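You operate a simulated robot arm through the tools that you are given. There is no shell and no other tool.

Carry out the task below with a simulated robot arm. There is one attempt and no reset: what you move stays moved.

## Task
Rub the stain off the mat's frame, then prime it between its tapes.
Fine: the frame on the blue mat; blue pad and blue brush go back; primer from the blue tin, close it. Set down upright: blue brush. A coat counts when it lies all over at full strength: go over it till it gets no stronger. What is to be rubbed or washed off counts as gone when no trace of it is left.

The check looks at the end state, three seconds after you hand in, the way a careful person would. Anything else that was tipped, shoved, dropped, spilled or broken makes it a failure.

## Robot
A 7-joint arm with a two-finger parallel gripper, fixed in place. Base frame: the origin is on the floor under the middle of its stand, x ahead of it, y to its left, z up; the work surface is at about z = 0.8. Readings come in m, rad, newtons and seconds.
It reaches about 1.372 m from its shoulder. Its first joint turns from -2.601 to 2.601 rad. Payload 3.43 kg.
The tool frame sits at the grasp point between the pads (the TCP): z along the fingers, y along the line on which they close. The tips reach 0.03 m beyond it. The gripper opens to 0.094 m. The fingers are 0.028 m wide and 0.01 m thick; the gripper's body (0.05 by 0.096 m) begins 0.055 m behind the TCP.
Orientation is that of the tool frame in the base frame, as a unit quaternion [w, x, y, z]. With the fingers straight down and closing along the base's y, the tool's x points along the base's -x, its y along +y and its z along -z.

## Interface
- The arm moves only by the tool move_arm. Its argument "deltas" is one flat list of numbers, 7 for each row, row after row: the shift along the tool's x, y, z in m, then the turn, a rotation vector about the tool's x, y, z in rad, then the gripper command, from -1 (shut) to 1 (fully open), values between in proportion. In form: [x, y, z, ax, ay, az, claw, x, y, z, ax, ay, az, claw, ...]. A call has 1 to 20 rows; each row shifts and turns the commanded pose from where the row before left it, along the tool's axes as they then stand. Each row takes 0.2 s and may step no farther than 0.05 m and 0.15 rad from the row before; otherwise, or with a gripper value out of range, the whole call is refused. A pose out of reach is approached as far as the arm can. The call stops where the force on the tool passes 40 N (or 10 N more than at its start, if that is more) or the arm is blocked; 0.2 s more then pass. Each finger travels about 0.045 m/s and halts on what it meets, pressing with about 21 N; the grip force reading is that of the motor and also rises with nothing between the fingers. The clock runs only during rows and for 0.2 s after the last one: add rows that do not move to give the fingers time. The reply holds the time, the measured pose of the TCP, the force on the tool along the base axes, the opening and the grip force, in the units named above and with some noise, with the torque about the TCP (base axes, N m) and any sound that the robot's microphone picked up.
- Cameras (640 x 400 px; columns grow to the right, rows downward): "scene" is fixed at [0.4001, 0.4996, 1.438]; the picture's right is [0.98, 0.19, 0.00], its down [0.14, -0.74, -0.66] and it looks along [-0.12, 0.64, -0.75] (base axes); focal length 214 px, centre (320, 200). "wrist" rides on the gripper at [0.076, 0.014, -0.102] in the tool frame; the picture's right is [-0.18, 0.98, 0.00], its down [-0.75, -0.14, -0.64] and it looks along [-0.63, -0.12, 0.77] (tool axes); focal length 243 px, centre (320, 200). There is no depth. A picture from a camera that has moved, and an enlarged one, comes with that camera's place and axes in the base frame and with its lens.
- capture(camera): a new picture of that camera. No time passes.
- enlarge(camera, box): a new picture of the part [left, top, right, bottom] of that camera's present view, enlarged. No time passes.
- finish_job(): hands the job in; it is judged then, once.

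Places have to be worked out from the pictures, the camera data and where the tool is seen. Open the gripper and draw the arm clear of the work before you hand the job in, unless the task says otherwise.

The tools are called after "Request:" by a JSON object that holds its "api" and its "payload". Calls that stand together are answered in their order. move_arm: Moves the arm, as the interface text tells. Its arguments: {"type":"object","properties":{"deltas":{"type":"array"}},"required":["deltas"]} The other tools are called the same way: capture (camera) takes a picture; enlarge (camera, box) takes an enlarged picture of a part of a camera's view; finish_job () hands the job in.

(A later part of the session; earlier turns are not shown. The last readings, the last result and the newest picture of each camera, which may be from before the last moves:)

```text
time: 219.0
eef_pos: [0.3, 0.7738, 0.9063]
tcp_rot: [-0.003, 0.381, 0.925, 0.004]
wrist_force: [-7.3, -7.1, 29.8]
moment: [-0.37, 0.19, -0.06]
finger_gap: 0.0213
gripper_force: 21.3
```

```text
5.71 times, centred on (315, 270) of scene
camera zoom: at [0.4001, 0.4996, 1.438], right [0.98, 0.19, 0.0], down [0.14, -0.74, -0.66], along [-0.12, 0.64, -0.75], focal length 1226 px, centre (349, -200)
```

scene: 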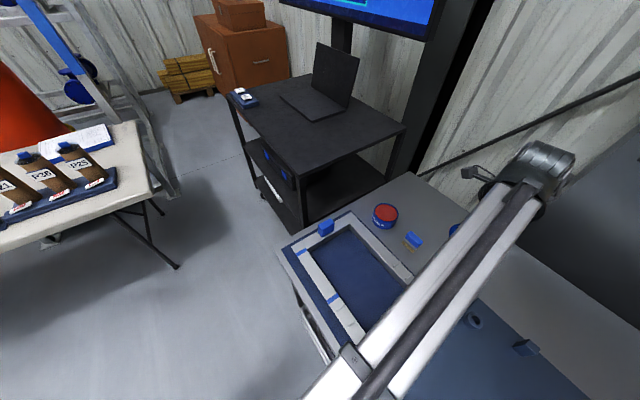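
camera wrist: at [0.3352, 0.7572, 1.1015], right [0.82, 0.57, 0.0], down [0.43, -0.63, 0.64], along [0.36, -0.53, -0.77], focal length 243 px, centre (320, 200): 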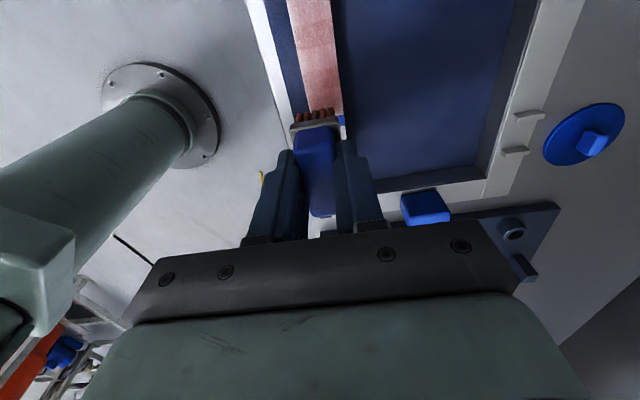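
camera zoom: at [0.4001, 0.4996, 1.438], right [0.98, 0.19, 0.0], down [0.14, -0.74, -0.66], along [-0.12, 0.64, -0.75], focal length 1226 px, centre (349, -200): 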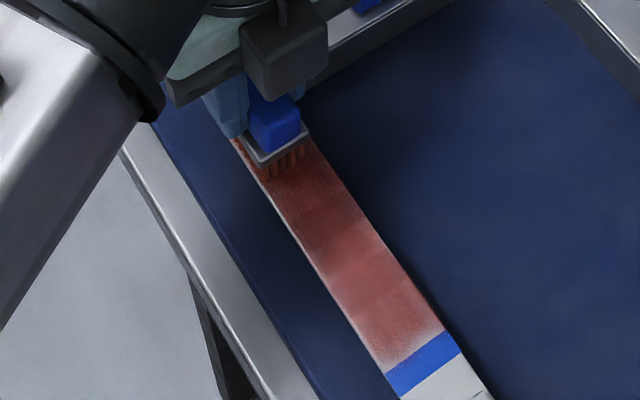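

Easing pressure 0.6 mm and stroking down to the tape 2 end, then verifying the bristle end position before sweeping crosswise.

Request:
{"api": "move_arm", "payload": {"deltas": [-0.029, 0, -0.0006, 0, 0, 0, -1, -0.029, 0, 0, 0, 0, 0, -1, -0.029, 0, 0, 0, 0, 0, -1, -0.0295, 0, 0, 0, 0, 0, -1, 0, 0, 0, 0, 0, 0, -1, 0, 0, 0, 0, 0, 0, -1]}}

Request:
{"api": "enlarge", "payload": {"camera": "scene", "box": [315, 275, 345, 305]}}

```text
time: 220.1
eef_pos: [0.3842, 0.6929, 0.9061]
tcp_rot: [-0.004, 0.381, 0.925, 0.004]
wrist_force: [-2.0, -1.3, 16.2]
moment: [-0.12, -0.08, -0.02]
finger_gap: 0.021
gripper_force: 21.1
stopped in row 5: the force on the tool passed its limit at 42 N (the readings are from after the stop); the commanded pose is now the measured one
```

```text
13.33 times, centred on (330, 290) of scene
camera zoom: at [0.4001, 0.4996, 1.438], right [0.98, 0.19, 0.0], down [0.14, -0.74, -0.66], along [-0.12, 0.64, -0.75], focal length 2860 px, centre (187, -1000)
```

zoom: 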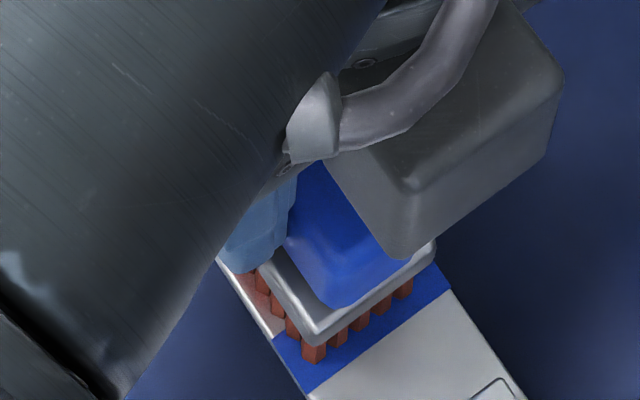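

Force spiked because a slight tilt crept in. I'll raise 1 mm, restore the tilt (-0.009 rad about y), and check the force.

Request:
{"api": "move_arm", "payload": {"deltas": [0, 0, -0.001, 0, -0.009, 0.003, -1, 0, 0, 0, 0, 0, 0, -1, 0, 0, 0, 0, 0, 0, -1]}}

```text
time: 220.9
eef_pos: [0.3842, 0.6924, 0.9074]
tcp_rot: [0.002, 0.383, 0.924, 0.002]
wrist_force: [-4.2, 1.2, 13.6]
moment: [0.29, 0.42, 0.1]
finger_gap: 0.0213
gripper_force: 20.7
```

Request:
{"api": "move_arm", "payload": {"deltas": [0, 0, 0, 0, 0.004, 0, -1, 0, 0, 0, 0, 0, 0, -1]}}

```text
time: 221.5
eef_pos: [0.3847, 0.6921, 0.9062]
tcp_rot: [0.0, 0.383, 0.924, 0.004]
wrist_force: [0.8, 0.4, 16.7]
moment: [0.04, -0.09, 0.05]
finger_gap: 0.0217
gripper_force: 21.0
```

Balanced now (16.7 N, near-zero moment). Crosswise sweeps at the tape 2 end.

Request:
{"api": "move_arm", "payload": {"deltas": [0, 0.011, -0.0002, 0, 0, 0, -1, 0, -0.011, 0, 0, 0, 0, -1, 0, -0.011, 0, 0, 0, 0, -1, 0, 0.011, 0, 0, 0, 0, -1, 0, 0.011, 0, 0, 0, 0, -1, 0, -0.011, 0, 0, 0, 0, -1, 0, -0.011, 0, 0, 0, 0, -1, 0, 0.011, 0, 0, 0, 0, -1, 0, 0.011, 0, 0, 0, 0, -1, 0, -0.011, 0, 0, 0, 0, -1, 0, -0.011, 0, 0, 0, 0, -1, 0, 0.011, 0, 0, 0, 0, -1, 0, 0.011, 0, 0, 0, 0, -1, 0, -0.011, 0, 0, 0, 0, -1, 0, -0.011, 0, 0, 0, 0, -1, 0, 0.011, 0, 0, 0, 0, -1, 0, 0, 0, 0, 0, 0, -1]}}

Request:
{"api": "enlarge", "payload": {"camera": "scene", "box": [315, 275, 345, 305]}}

```text
time: 225.1
eef_pos: [0.3851, 0.6942, 0.9075]
tcp_rot: [0.0, 0.382, 0.924, 0.003]
wrist_force: [-0.6, 0.9, -0.7]
moment: [0.0, 0.01, -0.02]
finger_gap: 0.0213
gripper_force: 20.8
```

```text
13.33 times, centred on (330, 290) of scene
camera zoom: at [0.4001, 0.4996, 1.438], right [0.98, 0.19, 0.0], down [0.14, -0.74, -0.66], along [-0.12, 0.64, -0.75], focal length 2860 px, centre (187, -1000)
```

zoom: 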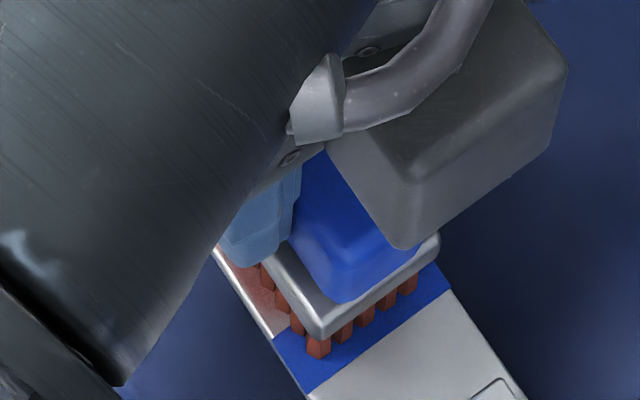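

Contact was lost during those sweeps. Let me view the section, reload the brush and repeat with firmer contact.

Request:
{"api": "move_arm", "payload": {"deltas": [0, 0, -0.01, 0, 0, 0, -1, 0, 0, -0.04, 0, 0, 0, -1, 0, 0, -0.04, 0, 0, 0, -1, 0.01325, 0.0402, 0, 0, 0, 0, -1, 0.01325, 0.0402, 0, 0, 0, 0, -1, 0.01325, 0.0402, 0, 0, 0, 0, -1, 0.01325, 0.0402, 0, 0, 0, 0, -1, 0.01325, 0.0402, 0, 0, 0, 0, -1, 0.01325, 0.0402, 0, 0, 0, 0, -1, 0.01325, 0.0402, 0, 0, 0, 0, -1, 0.01325, 0.0402, 0, 0, 0, 0, -1, 0, 0, 0, 0, 0, 0, -1]}}

Request:
{"api": "enlarge", "payload": {"camera": "wrist", "box": [220, 20, 420, 180]}}

Request:
{"api": "enlarge", "payload": {"camera": "scene", "box": [315, 275, 345, 305]}}

```text
time: 227.7
eef_pos: [0.5384, 0.9935, 0.9993]
tcp_rot: [0.001, 0.383, 0.924, 0.002]
wrist_force: [-0.2, -0.4, -0.7]
moment: [0.01, -0.03, -0.02]
finger_gap: 0.0212
gripper_force: 21.2
```

```text
2.50 times, centred on (320, 100) of wrist
camera zoom: at [0.4954, 1.0566, 1.1015], right [0.83, 0.56, 0.0], down [0.43, -0.64, 0.64], along [0.36, -0.53, -0.77], focal length 606 px, centre (320, 450)
```

zoom: 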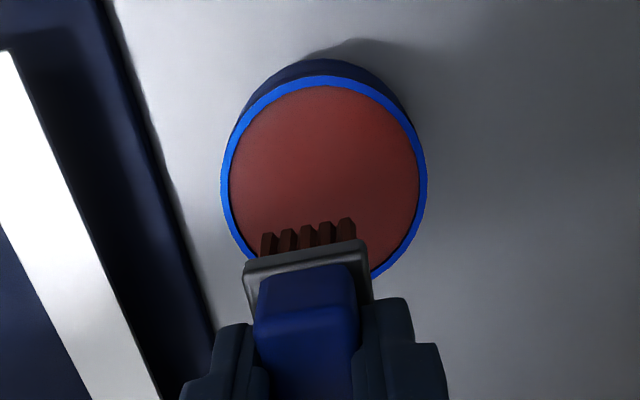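

```text
13.33 times, centred on (330, 290) of scene
camera zoom: at [0.4001, 0.4996, 1.438], right [0.98, 0.19, 0.0], down [0.14, -0.74, -0.66], along [-0.12, 0.64, -0.75], focal length 2860 px, centre (187, -1000)
```

zoom: 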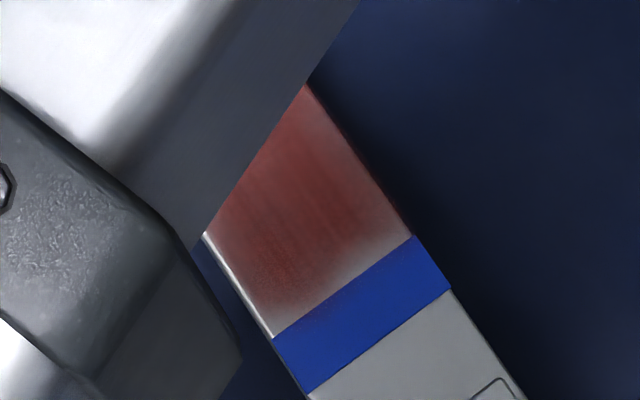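

Re-centring over the tin (+5 mm X, +1.5 mm Y) and dipping until contact.

Request:
{"api": "move_arm", "payload": {"deltas": [0.005, 0.0015, 0.035, 0, 0, 0, -1, 0, 0, 0.035, 0, 0, 0, -1, 0, 0, 0.017, 0, 0, 0, -1, 0, 0, 0.005, 0, 0, 0, -1, 0, 0, 0.003, 0, 0, 0, -1, 0, 0, 0.0012, 0, 0, 0, -1, 0, 0, 0, 0, 0, 0, -1, 0, 0, 0, 0, 0, 0, -1]}}

Request:
{"api": "enlarge", "payload": {"camera": "wrist", "box": [220, 40, 420, 200]}}

```text
time: 229.5
eef_pos: [0.5345, 0.9994, 0.903]
tcp_rot: [0.0, 0.383, 0.924, 0.003]
wrist_force: [1.9, 2.4, 19.9]
moment: [0.01, -0.15, 0.0]
finger_gap: 0.0212
gripper_force: 20.8
```

```text
2.50 times, centred on (320, 120) of wrist
camera zoom: at [0.4924, 1.0621, 1.0067], right [0.83, 0.56, 0.01], down [0.43, -0.64, 0.64], along [0.36, -0.52, -0.77], focal length 606 px, centre (320, 400)
```

zoom: 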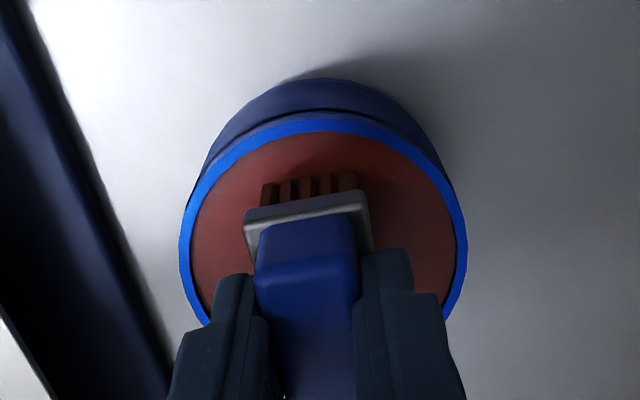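

Request:
{"api": "move_arm", "payload": {"deltas": [0, 0, 0, 0, 0, 0, -1, 0, 0, -0.005, 0, 0, 0, -1, 0, 0, -0.03, 0, 0, 0, -1, 0, 0, -0.045, 0, 0, 0, -1, 0, 0, -0.015, 0, 0, 0, -1, -0.0139, -0.0404, 0, 0, 0, 0, -1, -0.0139, -0.0404, 0, 0, 0, 0, -1, -0.0139, -0.0404, 0, 0, 0, 0, -1, -0.0139, -0.0404, 0, 0, 0, 0, -1, -0.0139, -0.0404, 0, 0, 0, 0, -1, -0.0139, -0.0404, 0, 0, 0, 0, -1, -0.0139, -0.0404, 0, 0, 0, 0, -1, -0.0139, -0.0404, 0, 0, 0, 0, -1, 0, 0, 0.035, 0, 0, 0, -1, 0, 0, 0.035, 0, 0, 0, -1, 0, 0, 0.014, 0, 0, 0, -1, 0, 0, 0, 0, 0, 0, -1]}}

Request:
{"api": "enlarge", "payload": {"camera": "scene", "box": [315, 275, 345, 305]}}

```text
time: 233.1
eef_pos: [0.3842, 0.6937, 0.9099]
tcp_rot: [0.0, 0.382, 0.924, 0.002]
wrist_force: [-0.1, -0.1, -0.9]
moment: [0.0, -0.01, 0.02]
finger_gap: 0.0213
gripper_force: 21.5
```

```text
13.33 times, centred on (330, 290) of scene
camera zoom: at [0.4001, 0.4996, 1.438], right [0.98, 0.19, 0.0], down [0.14, -0.74, -0.66], along [-0.12, 0.64, -0.75], focal length 2860 px, centre (187, -1000)
```

zoom: 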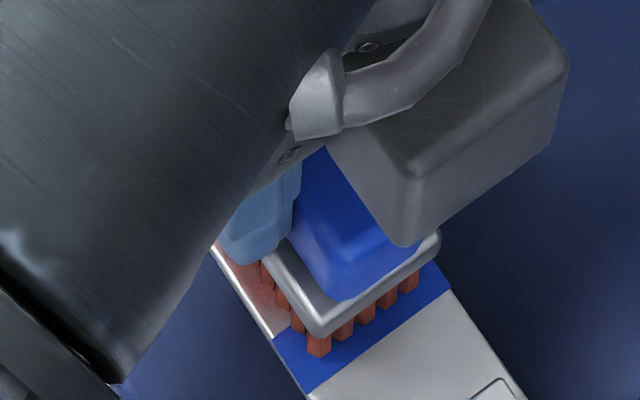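

Loaded and in place. Shifting 2 mm toward the tape and lowering to contact.

Request:
{"api": "move_arm", "payload": {"deltas": [-0.002, 0, 0.002, 0, 0, 0, -1, 0, 0, 0.0015, 0, 0, 0, -1, 0, 0, 0, 0, 0, 0, -1]}}

```text
time: 233.9
eef_pos: [0.3853, 0.6924, 0.9079]
tcp_rot: [0.001, 0.383, 0.924, 0.003]
wrist_force: [-0.1, 0.8, -0.2]
moment: [-0.01, 0.01, 0.0]
finger_gap: 0.0212
gripper_force: 21.1
```

Request:
{"api": "move_arm", "payload": {"deltas": [0, 0, 0.001, 0, 0, 0, -1, 0, 0, 0.0008, 0, 0, 0, -1, 0, 0, 0, 0, 0, 0, -1]}}

```text
time: 234.7
eef_pos: [0.3853, 0.6907, 0.907]
tcp_rot: [0.0, 0.383, 0.924, 0.003]
wrist_force: [-0.1, -0.1, 12.3]
moment: [-0.09, -0.01, 0.0]
finger_gap: 0.0212
gripper_force: 21.1
```

12 N contact. Crosswise sweeps here, then check that contact is kept.

Request:
{"api": "move_arm", "payload": {"deltas": [0, 0.011, 0.0003, 0, 0, 0, -1, 0, -0.011, 0, 0, 0, 0, -1, 0, -0.011, 0, 0, 0, 0, -1, 0, 0.011, 0, 0, 0, 0, -1, 0, 0.011, 0, 0, 0, 0, -1, 0, -0.011, 0, 0, 0, 0, -1, 0, -0.011, 0, 0, 0, 0, -1, 0, 0.011, 0, 0, 0, 0, -1]}}

Request:
{"api": "enlarge", "payload": {"camera": "scene", "box": [315, 275, 345, 305]}}

```text
time: 236.5
eef_pos: [0.384, 0.6873, 0.9061]
tcp_rot: [-0.001, 0.383, 0.924, 0.002]
wrist_force: [-9.8, -7.6, 33.5]
moment: [-0.51, 0.46, -0.05]
finger_gap: 0.0211
gripper_force: 20.9
```

```text
13.33 times, centred on (330, 290) of scene
camera zoom: at [0.4001, 0.4996, 1.438], right [0.98, 0.19, 0.0], down [0.14, -0.74, -0.66], along [-0.12, 0.64, -0.75], focal length 2860 px, centre (187, -1000)
```

zoom: 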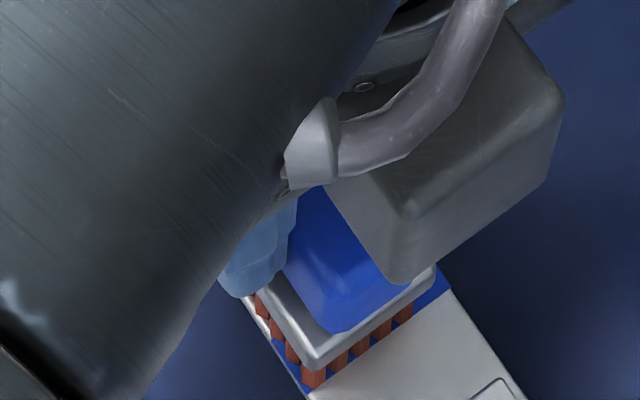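

The brush drifted ~3 mm to the tape's outer edge under friction. Backing off 4 mm and easing the pressure.

Request:
{"api": "move_arm", "payload": {"deltas": [0.004, 0, -0.0008, 0, 0, 0, -1, 0, 0, 0, 0, 0, 0, -1]}}

Request:
{"api": "enlarge", "payload": {"camera": "scene", "box": [315, 275, 345, 305]}}

```text
time: 237.1
eef_pos: [0.3834, 0.6929, 0.9072]
tcp_rot: [0.0, 0.384, 0.923, 0.003]
wrist_force: [4.6, -4.8, 19.7]
moment: [-0.31, -0.18, 0.03]
finger_gap: 0.021
gripper_force: 20.9
```

```text
13.33 times, centred on (330, 290) of scene
camera zoom: at [0.4001, 0.4996, 1.438], right [0.98, 0.19, 0.0], down [0.14, -0.74, -0.66], along [-0.12, 0.64, -0.75], focal length 2860 px, centre (187, -1000)
```

zoom: 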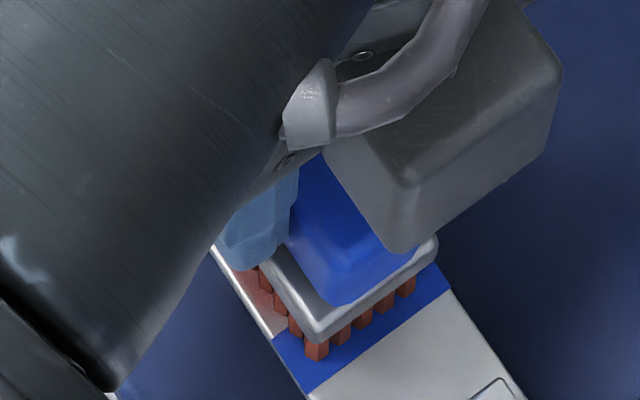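

Good position (20 N). More crosswise sweeps from here.

Request:
{"api": "move_arm", "payload": {"deltas": [0, 0.011, 0, 0, 0, 0, -1, 0, -0.011, 0, 0, 0, 0, -1, 0, -0.011, 0, 0, 0, 0, -1, 0, 0.011, 0, 0, 0, 0, -1, 0, 0.011, 0, 0, 0, 0, -1, 0, -0.011, 0, 0, 0, 0, -1, 0, -0.011, 0, 0, 0, 0, -1, 0, 0.011, 0, 0, 0, 0, -1, 0, 0.011, 0, 0, 0, 0, -1, 0, -0.011, 0, 0, 0, 0, -1, 0, -0.011, 0, 0, 0, 0, -1, 0, 0.011, 0, 0, 0, 0, -1]}}

Request:
{"api": "enlarge", "payload": {"camera": "scene", "box": [315, 275, 345, 305]}}

```text
time: 239.7
eef_pos: [0.3828, 0.6941, 0.9072]
tcp_rot: [0.0, 0.383, 0.924, 0.002]
wrist_force: [0.5, 0.6, 0.5]
moment: [0.02, 0.01, -0.01]
finger_gap: 0.0209
gripper_force: 21.3
```

```text
13.33 times, centred on (330, 290) of scene
camera zoom: at [0.4001, 0.4996, 1.438], right [0.98, 0.19, 0.0], down [0.14, -0.74, -0.66], along [-0.12, 0.64, -0.75], focal length 2860 px, centre (187, -1000)
```

zoom: 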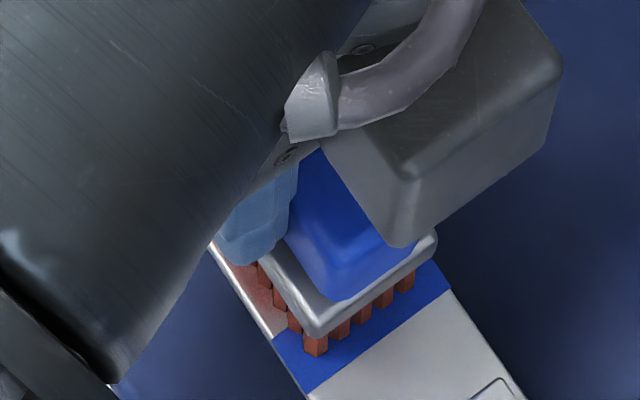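

Contact faded again while moving, so I'll command 1 mm deeper and sweep, watching the force.

Request:
{"api": "move_arm", "payload": {"deltas": [0, 0.011, 0.001, 0, 0, 0, -1, 0, -0.011, 0, 0, 0, 0, -1, 0, -0.011, 0, 0, 0, 0, -1, 0, 0.011, 0, 0, 0, 0, -1, 0, 0.011, 0, 0, 0, 0, -1, 0, -0.011, 0, 0, 0, 0, -1, 0, -0.011, 0, 0, 0, 0, -1, 0, 0.011, 0, 0, 0, 0, -1]}}

Request:
{"api": "enlarge", "payload": {"camera": "scene", "box": [315, 275, 345, 305]}}

```text
time: 241.5
eef_pos: [0.3793, 0.6911, 0.9067]
tcp_rot: [-0.001, 0.383, 0.924, -0.001]
wrist_force: [-1.6, -3.3, 20.0]
moment: [-0.22, 0.19, 0.02]
finger_gap: 0.0214
gripper_force: 21.4
stopped in row 8: the force on the tool passed its limit at 47 N (the readings are from after the stop); the commanded pose is now the measured one
```

```text
13.33 times, centred on (330, 290) of scene
camera zoom: at [0.4001, 0.4996, 1.438], right [0.98, 0.19, 0.0], down [0.14, -0.74, -0.66], along [-0.12, 0.64, -0.75], focal length 2860 px, centre (187, -1000)
```

zoom: 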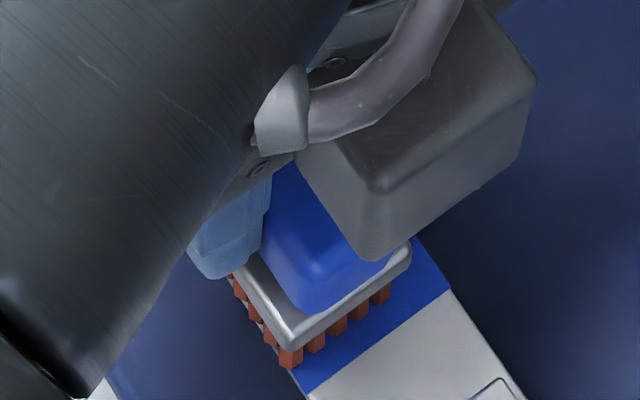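

Sweeping toward +Y digs in too hard. I'll lift 1 mm, restore the roll (-0.006 about x), and return to strokes along the rail instead.

Request:
{"api": "move_arm", "payload": {"deltas": [0, 0, -0.0015, -0.006, 0, 0, -1, 0, 0, 0, 0, 0, 0, -1, 0, 0, 0, 0, 0, 0, -1]}}

Request:
{"api": "enlarge", "payload": {"camera": "wrist", "box": [240, 60, 400, 200]}}

```text
time: 242.3
eef_pos: [0.3797, 0.692, 0.906]
tcp_rot: [0.0, 0.382, 0.924, 0.002]
wrist_force: [-0.1, -0.7, 0.8]
moment: [-0.02, 0.04, 0.01]
finger_gap: 0.0213
gripper_force: 21.1
```

```text
2.86 times, centred on (320, 130) of wrist
camera zoom: at [0.3368, 0.7552, 1.0097], right [0.83, 0.56, 0.0], down [0.43, -0.64, 0.64], along [0.36, -0.53, -0.77], focal length 693 px, centre (320, 400)
```

zoom: 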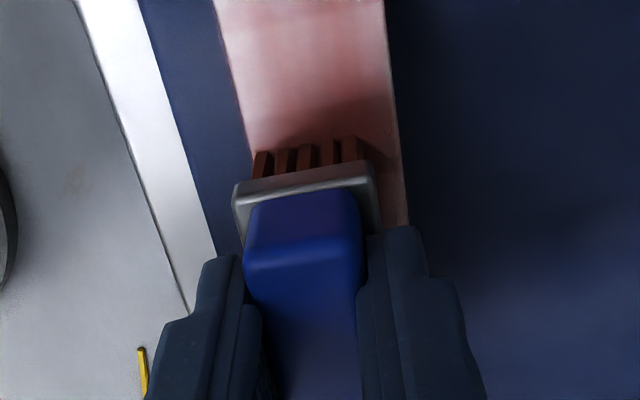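

Level again. Now short strokes along the rail near tape 2 at several lateral offsets.

Request:
{"api": "move_arm", "payload": {"deltas": [-0.002, -0.005, 0.0008, 0, 0, 0, -1, 0.018, 0, 0, 0, 0, 0, -1, -0.018, 0, 0, 0, 0, 0, -1, 0.018, 0, 0, 0, 0, 0, -1, -0.018, 0, 0, 0, 0, 0, -1, 0.018, 0.006, 0, 0, 0, 0, -1, -0.018, 0, 0, 0, 0, 0, -1, 0.018, 0, 0, 0, 0, 0, -1, -0.018, 0, 0, 0, 0, 0, -1, 0.018, 0.006, 0, 0, 0, 0, -1, -0.018, 0, 0, 0, 0, 0, -1, 0.018, 0, 0, 0, 0, 0, -1, -0.018, 0, 0, 0, 0, 0, -1, 0.018, 0.006, 0, 0, 0, 0, -1, -0.018, 0, 0, 0, 0, 0, -1, 0.018, 0, 0, 0, 0, 0, -1, -0.018, 0, 0, 0, 0, 0, -1, 0, 0, 0, 0, 0, 0, -1]}}

Request:
{"api": "enlarge", "payload": {"camera": "scene", "box": [315, 275, 345, 305]}}

```text
time: 245.2
eef_pos: [0.3834, 0.6974, 0.9069]
tcp_rot: [0.001, 0.382, 0.924, 0.001]
wrist_force: [-2.7, -2.2, 17.7]
moment: [-0.08, 0.41, 0.0]
finger_gap: 0.0214
gripper_force: 21.0
stopped in row 14: the force on the tool passed its limit at 45 N (the readings are from after the stop); the commanded pose is now the measured one
```

```text
13.33 times, centred on (330, 290) of scene
camera zoom: at [0.4001, 0.4996, 1.438], right [0.98, 0.19, 0.0], down [0.14, -0.74, -0.66], along [-0.12, 0.64, -0.75], focal length 2860 px, centre (187, -1000)
```

zoom: 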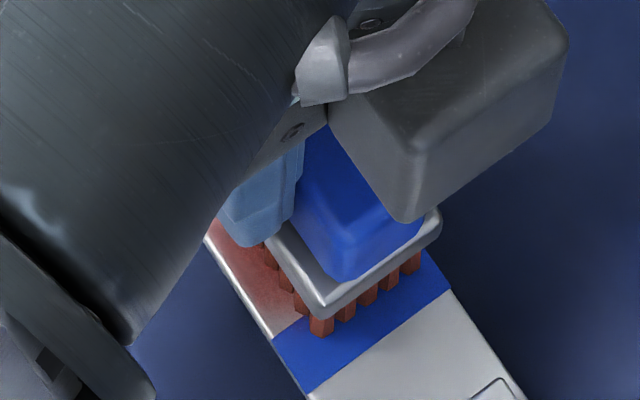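

I'll ease 0.5 mm, stroke forward to the tape 1 end, and inspect the whole coat from the scene camera.

Request:
{"api": "move_arm", "payload": {"deltas": [0.0226, 0, -0.0005, 0, 0, 0, -1, 0.0226, 0, 0.0001, 0, 0, 0, -1, 0.0226, 0, 0.0001, 0, 0, 0, -1, 0.0226, 0, 0.0001, 0, 0, 0, -1, 0.0226, 0, 0, 0, 0, 0, -1, 0, 0, 0, 0, 0, 0, -1]}}

Request:
{"api": "enlarge", "payload": {"camera": "scene", "box": [315, 275, 345, 305]}}

Request:
{"api": "enlarge", "payload": {"camera": "scene", "box": [295, 250, 330, 290]}}

```text
time: 246.7
eef_pos: [0.3042, 0.7766, 0.9065]
tcp_rot: [0.001, 0.383, 0.924, 0.001]
wrist_force: [4.4, -5.0, 24.5]
moment: [-0.19, -0.1, -0.01]
finger_gap: 0.0215
gripper_force: 20.9
```

```text
13.33 times, centred on (330, 290) of scene
camera zoom: at [0.4001, 0.4996, 1.438], right [0.98, 0.19, 0.0], down [0.14, -0.74, -0.66], along [-0.12, 0.64, -0.75], focal length 2860 px, centre (187, -1000)
```

zoom: 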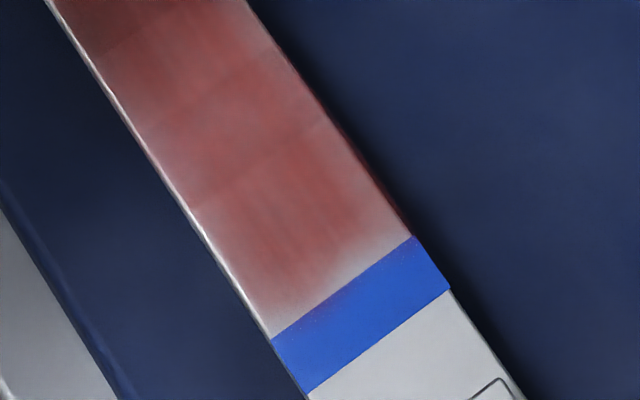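

```text
10.00 times, centred on (312, 270) of scene
camera zoom: at [0.4001, 0.4996, 1.438], right [0.98, 0.19, 0.0], down [0.14, -0.74, -0.66], along [-0.12, 0.64, -0.75], focal length 2145 px, centre (395, -500)
```

zoom: 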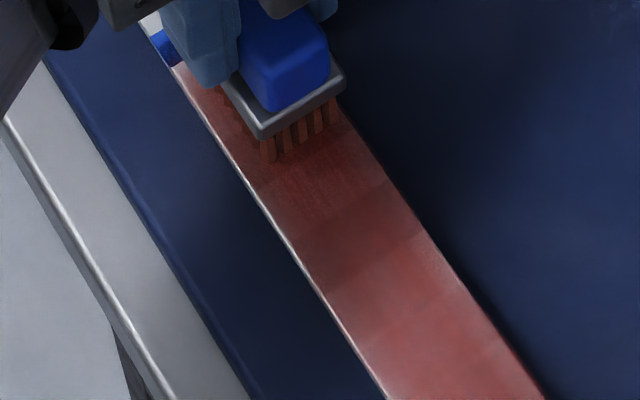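

I'll zoom in closely on the tape 2 border to understand whether the pale strip is real or just soft shading.

Request:
{"api": "enlarge", "payload": {"camera": "scene", "box": [326, 284, 336, 294]}}

Request:
{"api": "enlarge", "payload": {"camera": "scene", "box": [316, 270, 330, 284]}}

```text
16.00 times, centred on (331, 289) of scene
camera zoom: at [0.4001, 0.4996, 1.438], right [0.98, 0.19, 0.0], down [0.14, -0.74, -0.66], along [-0.12, 0.64, -0.75], focal length 3432 px, centre (144, -1224)
```

zoom: 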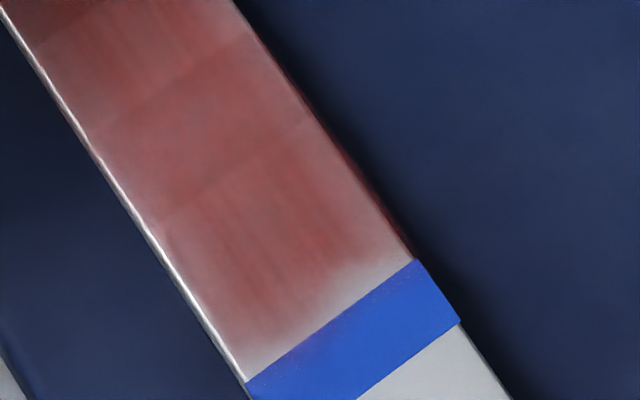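

```text
16.00 times, centred on (323, 277) of scene
camera zoom: at [0.4001, 0.4996, 1.438], right [0.98, 0.19, 0.0], down [0.14, -0.74, -0.66], along [-0.12, 0.64, -0.75], focal length 3432 px, centre (272, -1032)
```

zoom: 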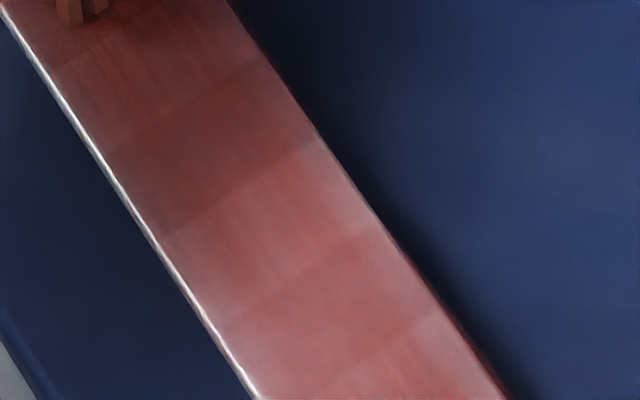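

The coat's cross-bands look like its brush-mark texture; what still needs building are the borders by the tapes and along the edges. I'll reload once more and concentrate on those.

Request:
{"api": "move_arm", "payload": {"deltas": [0, 0, -0.005, 0, 0, 0, -1, 0, 0, -0.04, 0, 0, 0, -1, 0, 0, -0.045, 0, 0, 0, -1, 0.001, 0.04, 0, 0, 0, 0, -1, 0.001, 0.04, 0, 0, 0, 0, -1, 0.001, 0.04, 0, 0, 0, 0, -1, 0.001, 0.04, 0, 0, 0, 0, -1, 0, 0.04, 0, 0, 0, 0, -1, 0, 0.04, 0, 0, 0, 0, -1, 0, 0.04, 0, 0, 0, 0, -1, 0, 0.04, 0, 0, 0, 0, -1, 0, 0, 0, 0, 0, 0, -1]}}

Request:
{"api": "enlarge", "payload": {"camera": "wrist", "box": [220, 20, 420, 180]}}

```text
time: 249.2
eef_pos: [0.5286, 1.0066, 0.9953]
tcp_rot: [0.001, 0.382, 0.924, 0.001]
wrist_force: [0.1, 0.7, -0.8]
moment: [0.0, 0.0, -0.01]
finger_gap: 0.0213
gripper_force: 21.2
```

```text
2.50 times, centred on (320, 100) of wrist
camera zoom: at [0.4856, 1.0698, 1.0987], right [0.83, 0.56, 0.0], down [0.43, -0.63, 0.64], along [0.36, -0.53, -0.77], focal length 606 px, centre (320, 450)
```

zoom: 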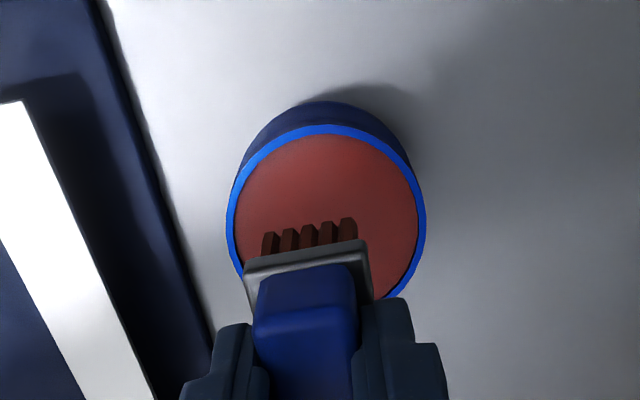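

Slightly off; shifting -13 mm in X and +2 mm in Y to centre over the tin, then dipping.

Request:
{"api": "move_arm", "payload": {"deltas": [-0.0134, 0.002, 0, 0, 0, 0, -1, 0, 0, 0.035, 0, 0, 0, -1, 0, 0, 0.035, 0, 0, 0, -1, 0, 0, 0.014, 0, 0, 0, -1, 0, 0, 0.005, 0, 0, 0, -1, 0, 0, 0.0025, 0, 0, 0, -1, 0, 0, 0, 0, 0, 0, -1]}}

Request:
{"api": "enlarge", "payload": {"camera": "wrist", "box": [220, 40, 420, 200]}}

```text
time: 250.8
eef_pos: [0.5386, 0.9999, 0.9055]
tcp_rot: [0.001, 0.383, 0.924, 0.0]
wrist_force: [-1.2, 1.5, -1.0]
moment: [0.05, 0.01, 0.0]
finger_gap: 0.0212
gripper_force: 20.9
```

```text
2.50 times, centred on (320, 120) of wrist
camera zoom: at [0.496, 1.0627, 1.0075], right [0.83, 0.56, 0.0], down [0.43, -0.63, 0.64], along [0.36, -0.53, -0.77], focal length 606 px, centre (320, 400)
```

zoom: 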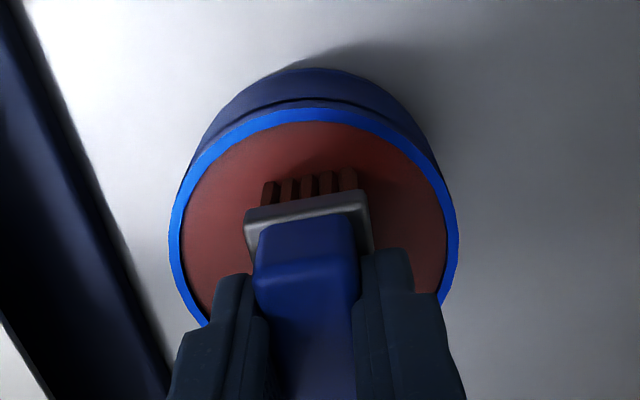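

Request:
{"api": "move_arm", "payload": {"deltas": [0, 0, 0.0015, 0, 0, 0, -1, 0, 0, 0.001, 0, 0, 0, -1, 0, 0, 0, 0, 0, 0, -1, 0, 0, 0, 0, 0, 0, -1]}}

Request:
{"api": "enlarge", "payload": {"camera": "scene", "box": [360, 180, 420, 240]}}

```text
time: 251.8
eef_pos: [0.5397, 0.9992, 0.9033]
tcp_rot: [0.001, 0.383, 0.924, 0.001]
wrist_force: [-0.6, 1.3, 13.8]
moment: [0.03, 0.21, -0.02]
finger_gap: 0.0212
gripper_force: 21.9
```

```text
6.67 times, centred on (390, 210) of scene
camera zoom: at [0.4001, 0.4996, 1.438], right [0.98, 0.19, 0.0], down [0.14, -0.74, -0.66], along [-0.12, 0.64, -0.75], focal length 1430 px, centre (-147, 133)
```

zoom: 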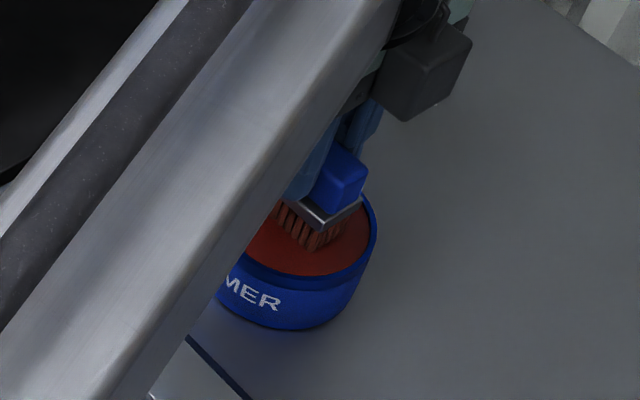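

Loaded. Returning to the rail, this time to the tape 1 end (X = +56 mm), with a slight pitch correction.

Request:
{"api": "move_arm", "payload": {"deltas": [0, 0, -0.005, 0, 0, 0, -1, 0, 0, -0.03, 0, 0, 0, -1, 0, 0, -0.045, 0, 0.004, 0, -1, 0, 0, -0.015, 0, 0, 0, -1, 0.0011, -0.0407, 0, 0, 0, 0, -1, 0.0011, -0.0407, 0, 0, 0, 0, -1, 0.0011, -0.0407, 0, 0, 0, 0, -1, 0.0011, -0.0407, 0, 0, 0, 0, -1, 0.0011, -0.0407, 0, 0, 0, 0, -1, 0.0011, -0.0407, 0, 0, 0, 0, -1, 0.0011, -0.0407, 0, 0, 0, 0, -1, 0.0011, -0.0407, 0, 0, 0, 0, -1, 0, 0, 0, 0, 0, 0, -1]}}

Request:
{"api": "enlarge", "payload": {"camera": "wrist", "box": [240, 0, 400, 130]}}

Request:
{"api": "enlarge", "payload": {"camera": "scene", "box": [295, 245, 345, 300]}}

```text
time: 254.7
eef_pos: [0.3009, 0.774, 0.9981]
tcp_rot: [-0.001, 0.384, 0.924, 0.002]
wrist_force: [0.0, -0.1, -1.1]
moment: [-0.02, -0.01, 0.0]
finger_gap: 0.0213
gripper_force: 20.9
```

```text
3.08 times, centred on (320, 65) of wrist
camera zoom: at [0.2585, 0.8385, 1.1008], right [0.83, 0.56, 0.0], down [0.43, -0.64, 0.64], along [0.36, -0.53, -0.77], focal length 746 px, centre (320, 615)
```

zoom: 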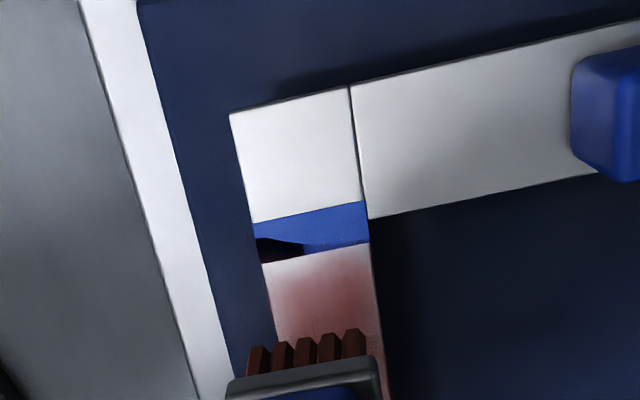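

```text
7.27 times, centred on (320, 272) of scene
camera zoom: at [0.4001, 0.4996, 1.438], right [0.98, 0.19, 0.0], down [0.14, -0.74, -0.66], along [-0.12, 0.64, -0.75], focal length 1560 px, centre (320, -327)
```

zoom: 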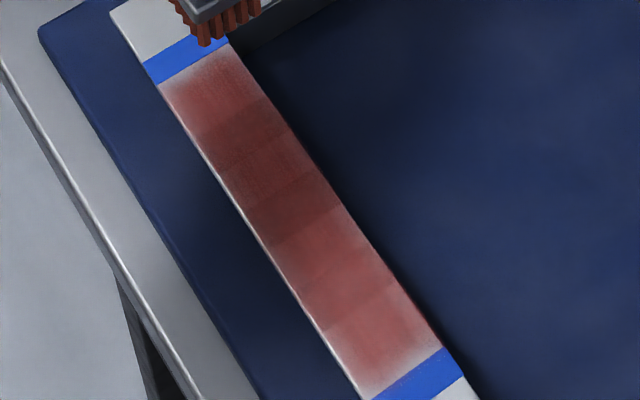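

Now I can see the whole coat: strong over most of it, pale only in ~5 mm strips beside each tape. I'll work the tape 1 strip with short strokes reaching ~4 mm further onto the tape, going from inner to outer edge.

Request:
{"api": "move_arm", "payload": {"deltas": [0.003, 0.009, 0.035, 0, 0, 0, -1, 0, 0, 0.035, 0, 0, 0, -1, 0, 0, 0.014, 0, 0, 0, -1, 0, 0, 0.004, 0, 0, 0, -1, 0, 0, 0.002, 0, 0, 0, -1, 0, 0, 0, 0, 0, 0, -1]}}

Request:
{"api": "enlarge", "payload": {"camera": "wrist", "box": [240, 40, 400, 170]}}

```text
time: 256.1
eef_pos: [0.3061, 0.7827, 0.9066]
tcp_rot: [-0.001, 0.383, 0.924, 0.002]
wrist_force: [-0.2, 0.5, 11.2]
moment: [-0.1, -0.03, 0.02]
finger_gap: 0.0213
gripper_force: 21.4
```

```text
3.08 times, centred on (320, 105) of wrist
camera zoom: at [0.2636, 0.8467, 1.0098], right [0.83, 0.56, 0.0], down [0.43, -0.64, 0.64], along [0.36, -0.53, -0.77], focal length 746 px, centre (320, 492)
```

zoom: 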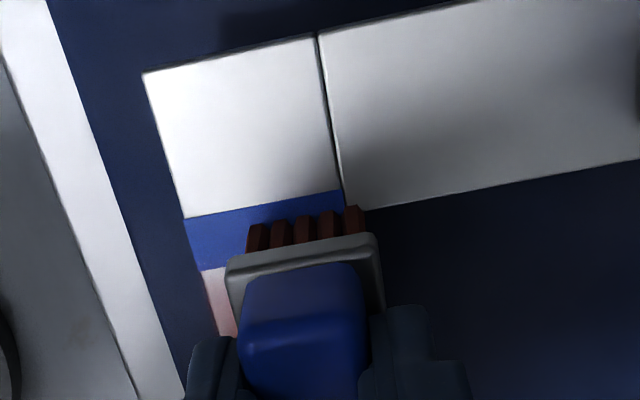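

Request:
{"api": "move_arm", "payload": {"deltas": [0.0015, 0, 0.0001, 0, 0, 0, -1, -0.016, 0, 0, 0, 0, 0, -1, 0.016, 0, 0, 0, 0, 0, -1, -0.016, 0, 0, 0, 0, 0, -1, 0.016, 0, 0, 0, 0, 0, -1, 0, -0.0055, 0, 0, 0, 0, -1, -0.016, 0, 0, 0, 0, 0, -1, 0.016, 0, 0, 0, 0, 0, -1, -0.016, 0, 0, 0, 0, 0, -1, 0.016, 0, 0, 0, 0, 0, -1, 0, -0.0055, 0, 0, 0, 0, -1, -0.016, 0, 0, 0, 0, 0, -1, 0.016, 0, 0, 0, 0, 0, -1, -0.016, 0, 0, 0, 0, 0, -1, 0.016, 0, 0, 0, 0, 0, -1, 0, -0.0055, 0, 0, 0, 0, -1, -0.016, 0, 0, 0, 0, 0, -1, 0.016, 0, 0, 0, 0, 0, -1, -0.016, 0, 0, 0, 0, 0, -1, 0.016, 0, 0, 0, 0, 0, -1]}}

Request:
{"api": "enlarge", "payload": {"camera": "wrist", "box": [240, 40, 400, 170]}}

```text
time: 260.2
eef_pos: [0.2961, 0.7722, 0.9059]
tcp_rot: [0.0, 0.384, 0.923, 0.002]
wrist_force: [6.4, -5.2, 20.8]
moment: [-0.24, -0.33, 0.01]
finger_gap: 0.0211
gripper_force: 20.6
```

```text
3.08 times, centred on (320, 105) of wrist
camera zoom: at [0.2531, 0.8356, 1.0094], right [0.83, 0.56, 0.0], down [0.43, -0.64, 0.64], along [0.36, -0.53, -0.77], focal length 746 px, centre (320, 492)
```

zoom: 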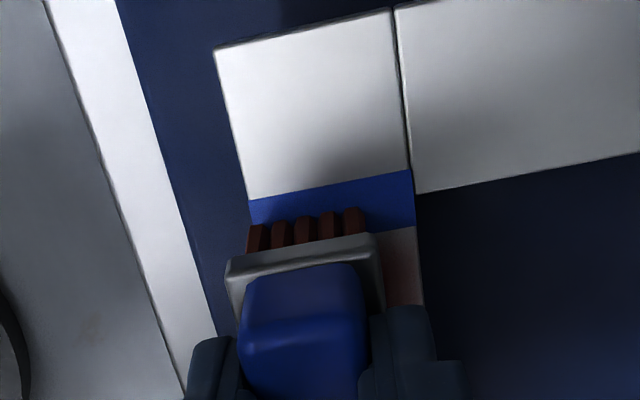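

Contact held well. Now stroking along the outer half to the tape 2 end and checking the position there.

Request:
{"api": "move_arm", "payload": {"deltas": [-0.0235, 0, 0, 0, 0, 0, -1, -0.0235, 0, 0, 0, 0, 0, -1, -0.0235, 0, -0.0002, 0, 0, 0, -1, -0.0235, 0, 0, 0, 0, 0, -1, -0.0235, 0, 0, 0, 0, 0, -1, 0, 0, 0, 0, 0, 0, -1]}}

Request:
{"api": "enlarge", "payload": {"camera": "scene", "box": [315, 275, 345, 305]}}

```text
time: 261.6
eef_pos: [0.3759, 0.6888, 0.9065]
tcp_rot: [0.0, 0.383, 0.924, 0.001]
wrist_force: [-3.5, 1.4, 14.5]
moment: [0.04, 0.16, 0.01]
finger_gap: 0.0211
gripper_force: 20.6
```

```text
13.33 times, centred on (330, 290) of scene
camera zoom: at [0.4001, 0.4996, 1.438], right [0.98, 0.19, 0.0], down [0.14, -0.74, -0.66], along [-0.12, 0.64, -0.75], focal length 2860 px, centre (187, -1000)
```

zoom: 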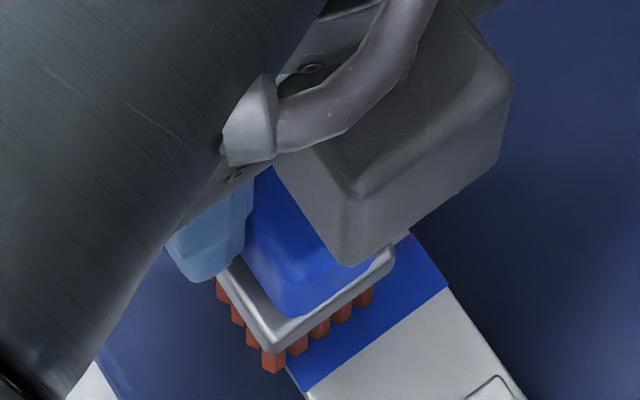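

Request:
{"api": "move_arm", "payload": {"deltas": [-0.004, 0, 0, 0, 0, 0, -1, 0.016, 0, 0, 0, 0, 0, -1, -0.016, 0, 0, 0, 0, 0, -1, 0.016, 0, 0, 0, 0, 0, -1, -0.016, 0, 0, 0, 0, 0, -1, 0.016, 0, 0, 0, 0, 0, -1, -0.016, 0, 0, 0, 0, 0, -1, 0.002, 0.0165, -0.001, 0, 0, 0, -1, -0.002, 0, 0.001, 0, 0, 0, -1, 0.016, 0, 0, 0, 0, 0, -1, -0.016, 0, 0, 0, 0, 0, -1, 0.016, 0, 0, 0, 0, 0, -1, -0.016, 0, 0, 0, 0, 0, -1, 0, -0.0055, 0, 0, 0, 0, -1, 0.016, 0, 0, 0, 0, 0, -1, -0.016, 0, 0, 0, 0, 0, -1, 0.016, 0, 0, 0, 0, 0, -1, -0.016, 0, 0, 0, 0, 0, -1, 0, 0, 0, 0, 0, 0, -1]}}

Request:
{"api": "enlarge", "payload": {"camera": "scene", "box": [315, 275, 345, 305]}}

```text
time: 265.4
eef_pos: [0.3804, 0.7026, 0.9072]
tcp_rot: [-0.003, 0.382, 0.924, 0.003]
wrist_force: [-1.4, -1.4, 14.1]
moment: [-0.41, -0.18, -0.08]
finger_gap: 0.0213
gripper_force: 20.8
stopped in row 18: the force on the tool passed its limit at 42 N (the readings are from after the stop); the commanded pose is now the measured one
```

```text
13.33 times, centred on (330, 290) of scene
camera zoom: at [0.4001, 0.4996, 1.438], right [0.98, 0.19, 0.0], down [0.14, -0.74, -0.66], along [-0.12, 0.64, -0.75], focal length 2860 px, centre (187, -1000)
```

zoom: 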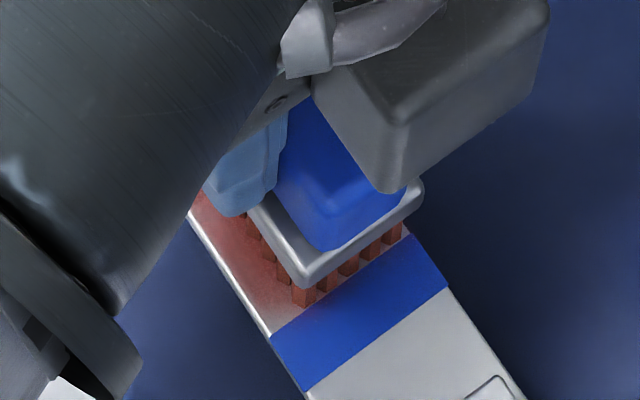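

Force limit tripped again, and the frame may have crept ~0.5 mm, so I'll use lighter pressure. Lifting slightly, correcting the pitch, and moving to the tape 1 side to view the coat.

Request:
{"api": "move_arm", "payload": {"deltas": [0, 0, -0.01, 0, -0.0063, 0, -1, 0, 0, -0.03, 0, 0, 0, -1, 0.04, 0, -0.04, 0, 0, 0, -1, 0.045, 0, 0, 0, 0, 0, -1, 0.03, 0, 0, 0, 0, 0, -1, 0, 0, 0, 0, 0, 0, -1]}}

Request:
{"api": "enlarge", "payload": {"camera": "scene", "box": [295, 245, 345, 300]}}

Request:
{"api": "enlarge", "payload": {"camera": "scene", "box": [326, 284, 336, 294]}}

Request:
{"api": "enlarge", "payload": {"camera": "scene", "box": [298, 248, 318, 268]}}

```text
refused: row 3 steps farther than a row can; nothing moved
```

```text
7.27 times, centred on (320, 272) of scene
camera zoom: at [0.4001, 0.4996, 1.438], right [0.98, 0.19, 0.0], down [0.14, -0.74, -0.66], along [-0.12, 0.64, -0.75], focal length 1560 px, centre (320, -327)
```

zoom: 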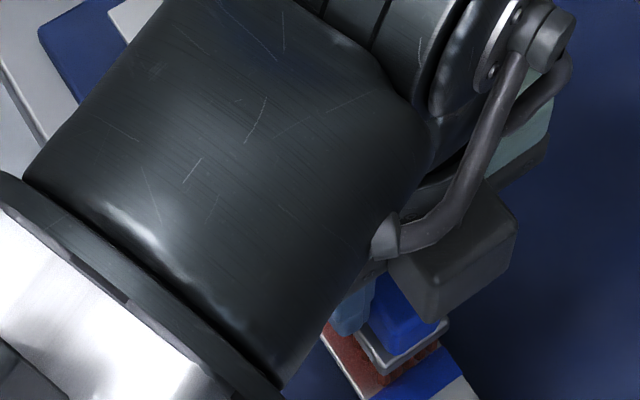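

```text
16.00 times, centred on (331, 289) of scene
camera zoom: at [0.4001, 0.4996, 1.438], right [0.98, 0.19, 0.0], down [0.14, -0.74, -0.66], along [-0.12, 0.64, -0.75], focal length 3432 px, centre (144, -1224)
```

zoom: 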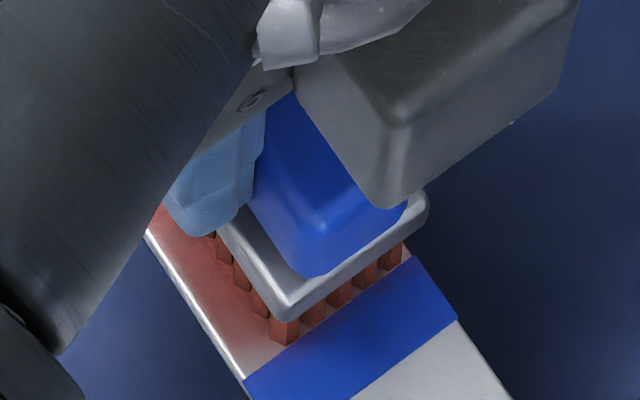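

```text
16.00 times, centred on (308, 258) of scene
camera zoom: at [0.4001, 0.4996, 1.438], right [0.98, 0.19, 0.0], down [0.14, -0.74, -0.66], along [-0.12, 0.64, -0.75], focal length 3432 px, centre (512, -728)
```

zoom: 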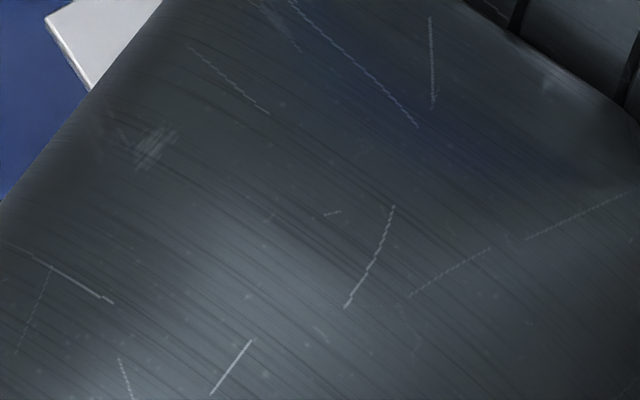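

The frame moved at most 0.5 mm – fine. Repeating the lift with smaller steps.

Request:
{"api": "move_arm", "payload": {"deltas": [0, 0, -0.01, 0, -0.0063, 0, -1, 0, 0, -0.04, 0, 0, 0, -1, 0.03, 0, -0.035, 0, 0, 0, -1, 0.045, 0, 0, 0, 0, 0, -1, 0.04, 0, 0, 0, 0, 0, -1, 0, 0, 0, 0, 0, 0, -1]}}

Request:
{"api": "enlarge", "payload": {"camera": "scene", "box": [295, 245, 345, 300]}}

Request:
{"api": "enlarge", "payload": {"camera": "scene", "box": [326, 284, 336, 294]}}

Request:
{"api": "enlarge", "payload": {"camera": "scene", "box": [298, 248, 318, 268]}}

```text
time: 266.8
eef_pos: [0.3, 0.7854, 0.9899]
tcp_rot: [-0.001, 0.382, 0.924, 0.002]
wrist_force: [0.0, 0.8, -0.5]
moment: [0.0, -0.01, -0.01]
finger_gap: 0.0212
gripper_force: 21.1
```

```text
7.27 times, centred on (320, 272) of scene
camera zoom: at [0.4001, 0.4996, 1.438], right [0.98, 0.19, 0.0], down [0.14, -0.74, -0.66], along [-0.12, 0.64, -0.75], focal length 1560 px, centre (320, -327)
```

zoom: 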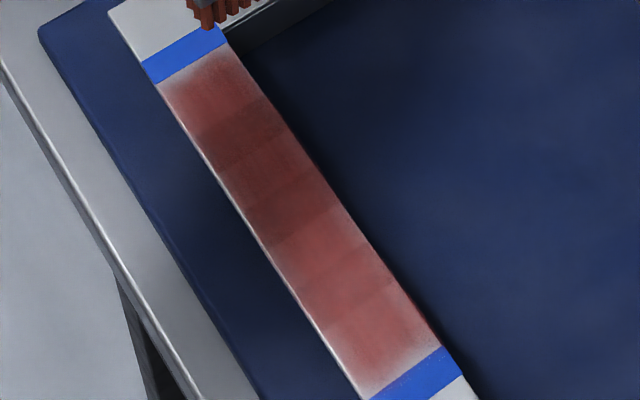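

```text
16.00 times, centred on (331, 289) of scene
camera zoom: at [0.4001, 0.4996, 1.438], right [0.98, 0.19, 0.0], down [0.14, -0.74, -0.66], along [-0.12, 0.64, -0.75], focal length 3432 px, centre (144, -1224)
```

zoom: 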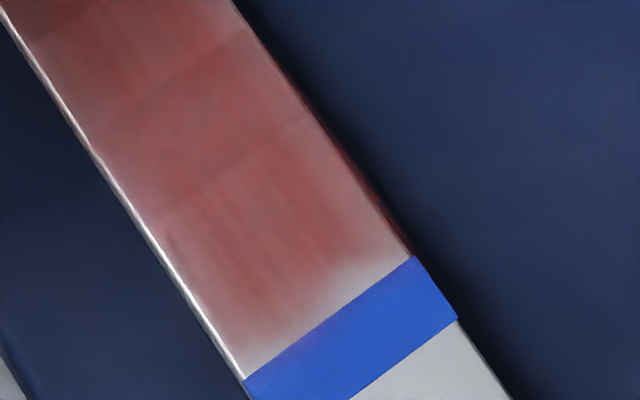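

```text
16.00 times, centred on (308, 258) of scene
camera zoom: at [0.4001, 0.4996, 1.438], right [0.98, 0.19, 0.0], down [0.14, -0.74, -0.66], along [-0.12, 0.64, -0.75], focal length 3432 px, centre (512, -728)
```

zoom: 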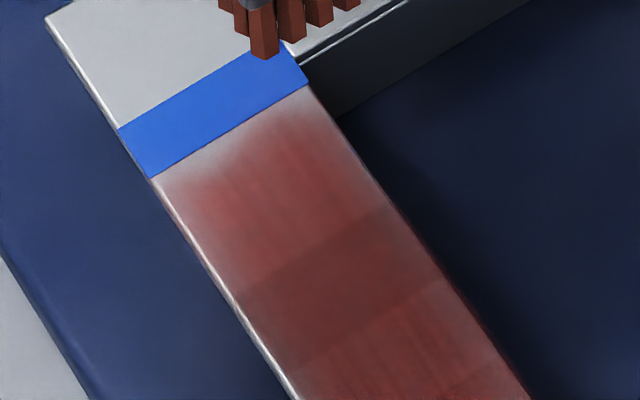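

The picture now equals the one 20 s ago: the look is of overlapping soft-edged coat patches (darker bands where they overlap, soft ends by the tapes), so it may be saturated. I'll do further light passes over the full length and compare again.

Request:
{"api": "move_arm", "payload": {"deltas": [-0.01, 0, 0.035, 0, 0, 0, -1, 0, 0, 0.035, 0, 0, 0, -1, 0, 0, 0.009, 0, 0, 0, -1, 0, 0, 0.003, 0, 0, 0, -1, 0, 0, 0.0015, 0, 0, 0, -1, 0, 0, 0, 0, 0, 0, -1]}}

```text
time: 268.2
eef_pos: [0.3059, 0.7764, 0.909]
tcp_rot: [-0.001, 0.382, 0.924, 0.003]
wrist_force: [-0.5, 0.8, 0.0]
moment: [-0.01, -0.02, 0.01]
finger_gap: 0.0211
gripper_force: 21.0
```

Request:
{"api": "move_arm", "payload": {"deltas": [0, 0, 0.0015, 0, 0, 0, -1, 0, 0, 0.001, 0, 0, 0, -1, 0, 0, 0, 0, 0, 0, -1]}}

```text
time: 269.0
eef_pos: [0.3063, 0.7751, 0.9071]
tcp_rot: [-0.001, 0.382, 0.924, 0.004]
wrist_force: [1.6, -1.1, 33.7]
moment: [-0.19, -0.26, -0.02]
finger_gap: 0.0212
gripper_force: 21.0
```

Too deep; easing 1.2 mm and doing four long passes.

Request:
{"api": "move_arm", "payload": {"deltas": [0, 0, -0.0012, 0, 0, 0, -1, -0.0221, 0, 0, 0, 0, 0, -1, -0.0221, 0, 0, 0, 0, 0, -1, -0.0221, 0, 0, 0, 0, 0, -1, -0.0221, 0, 0, 0, 0, 0, -1, -0.0221, 0, 0, 0, 0, 0, -1, 0, -0.008, 0, 0, 0, 0, -1, 0.0221, 0, 0, 0, 0, 0, -1, 0.0221, 0, 0, 0, 0, 0, -1, 0.0221, 0, 0, 0, 0, 0, -1, 0.0221, 0, 0, 0, 0, 0, -1, 0.0221, 0, 0, 0, 0, 0, -1, 0, 0, 0, 0, 0, 0, -1]}}

Request:
{"api": "enlarge", "payload": {"camera": "scene", "box": [295, 245, 345, 300]}}

```text
time: 271.8
eef_pos: [0.3019, 0.7695, 0.9069]
tcp_rot: [-0.001, 0.381, 0.924, 0.002]
wrist_force: [3.2, -2.7, 14.3]
moment: [-0.25, -0.2, 0.04]
finger_gap: 0.021
gripper_force: 21.2
```

```text
7.27 times, centred on (320, 272) of scene
camera zoom: at [0.4001, 0.4996, 1.438], right [0.98, 0.19, 0.0], down [0.14, -0.74, -0.66], along [-0.12, 0.64, -0.75], focal length 1560 px, centre (320, -327)
```

zoom: 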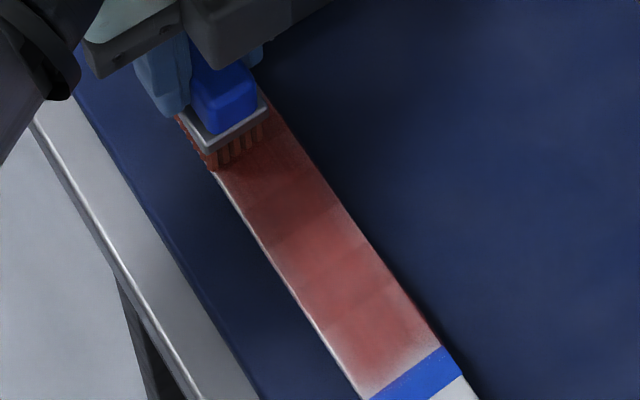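

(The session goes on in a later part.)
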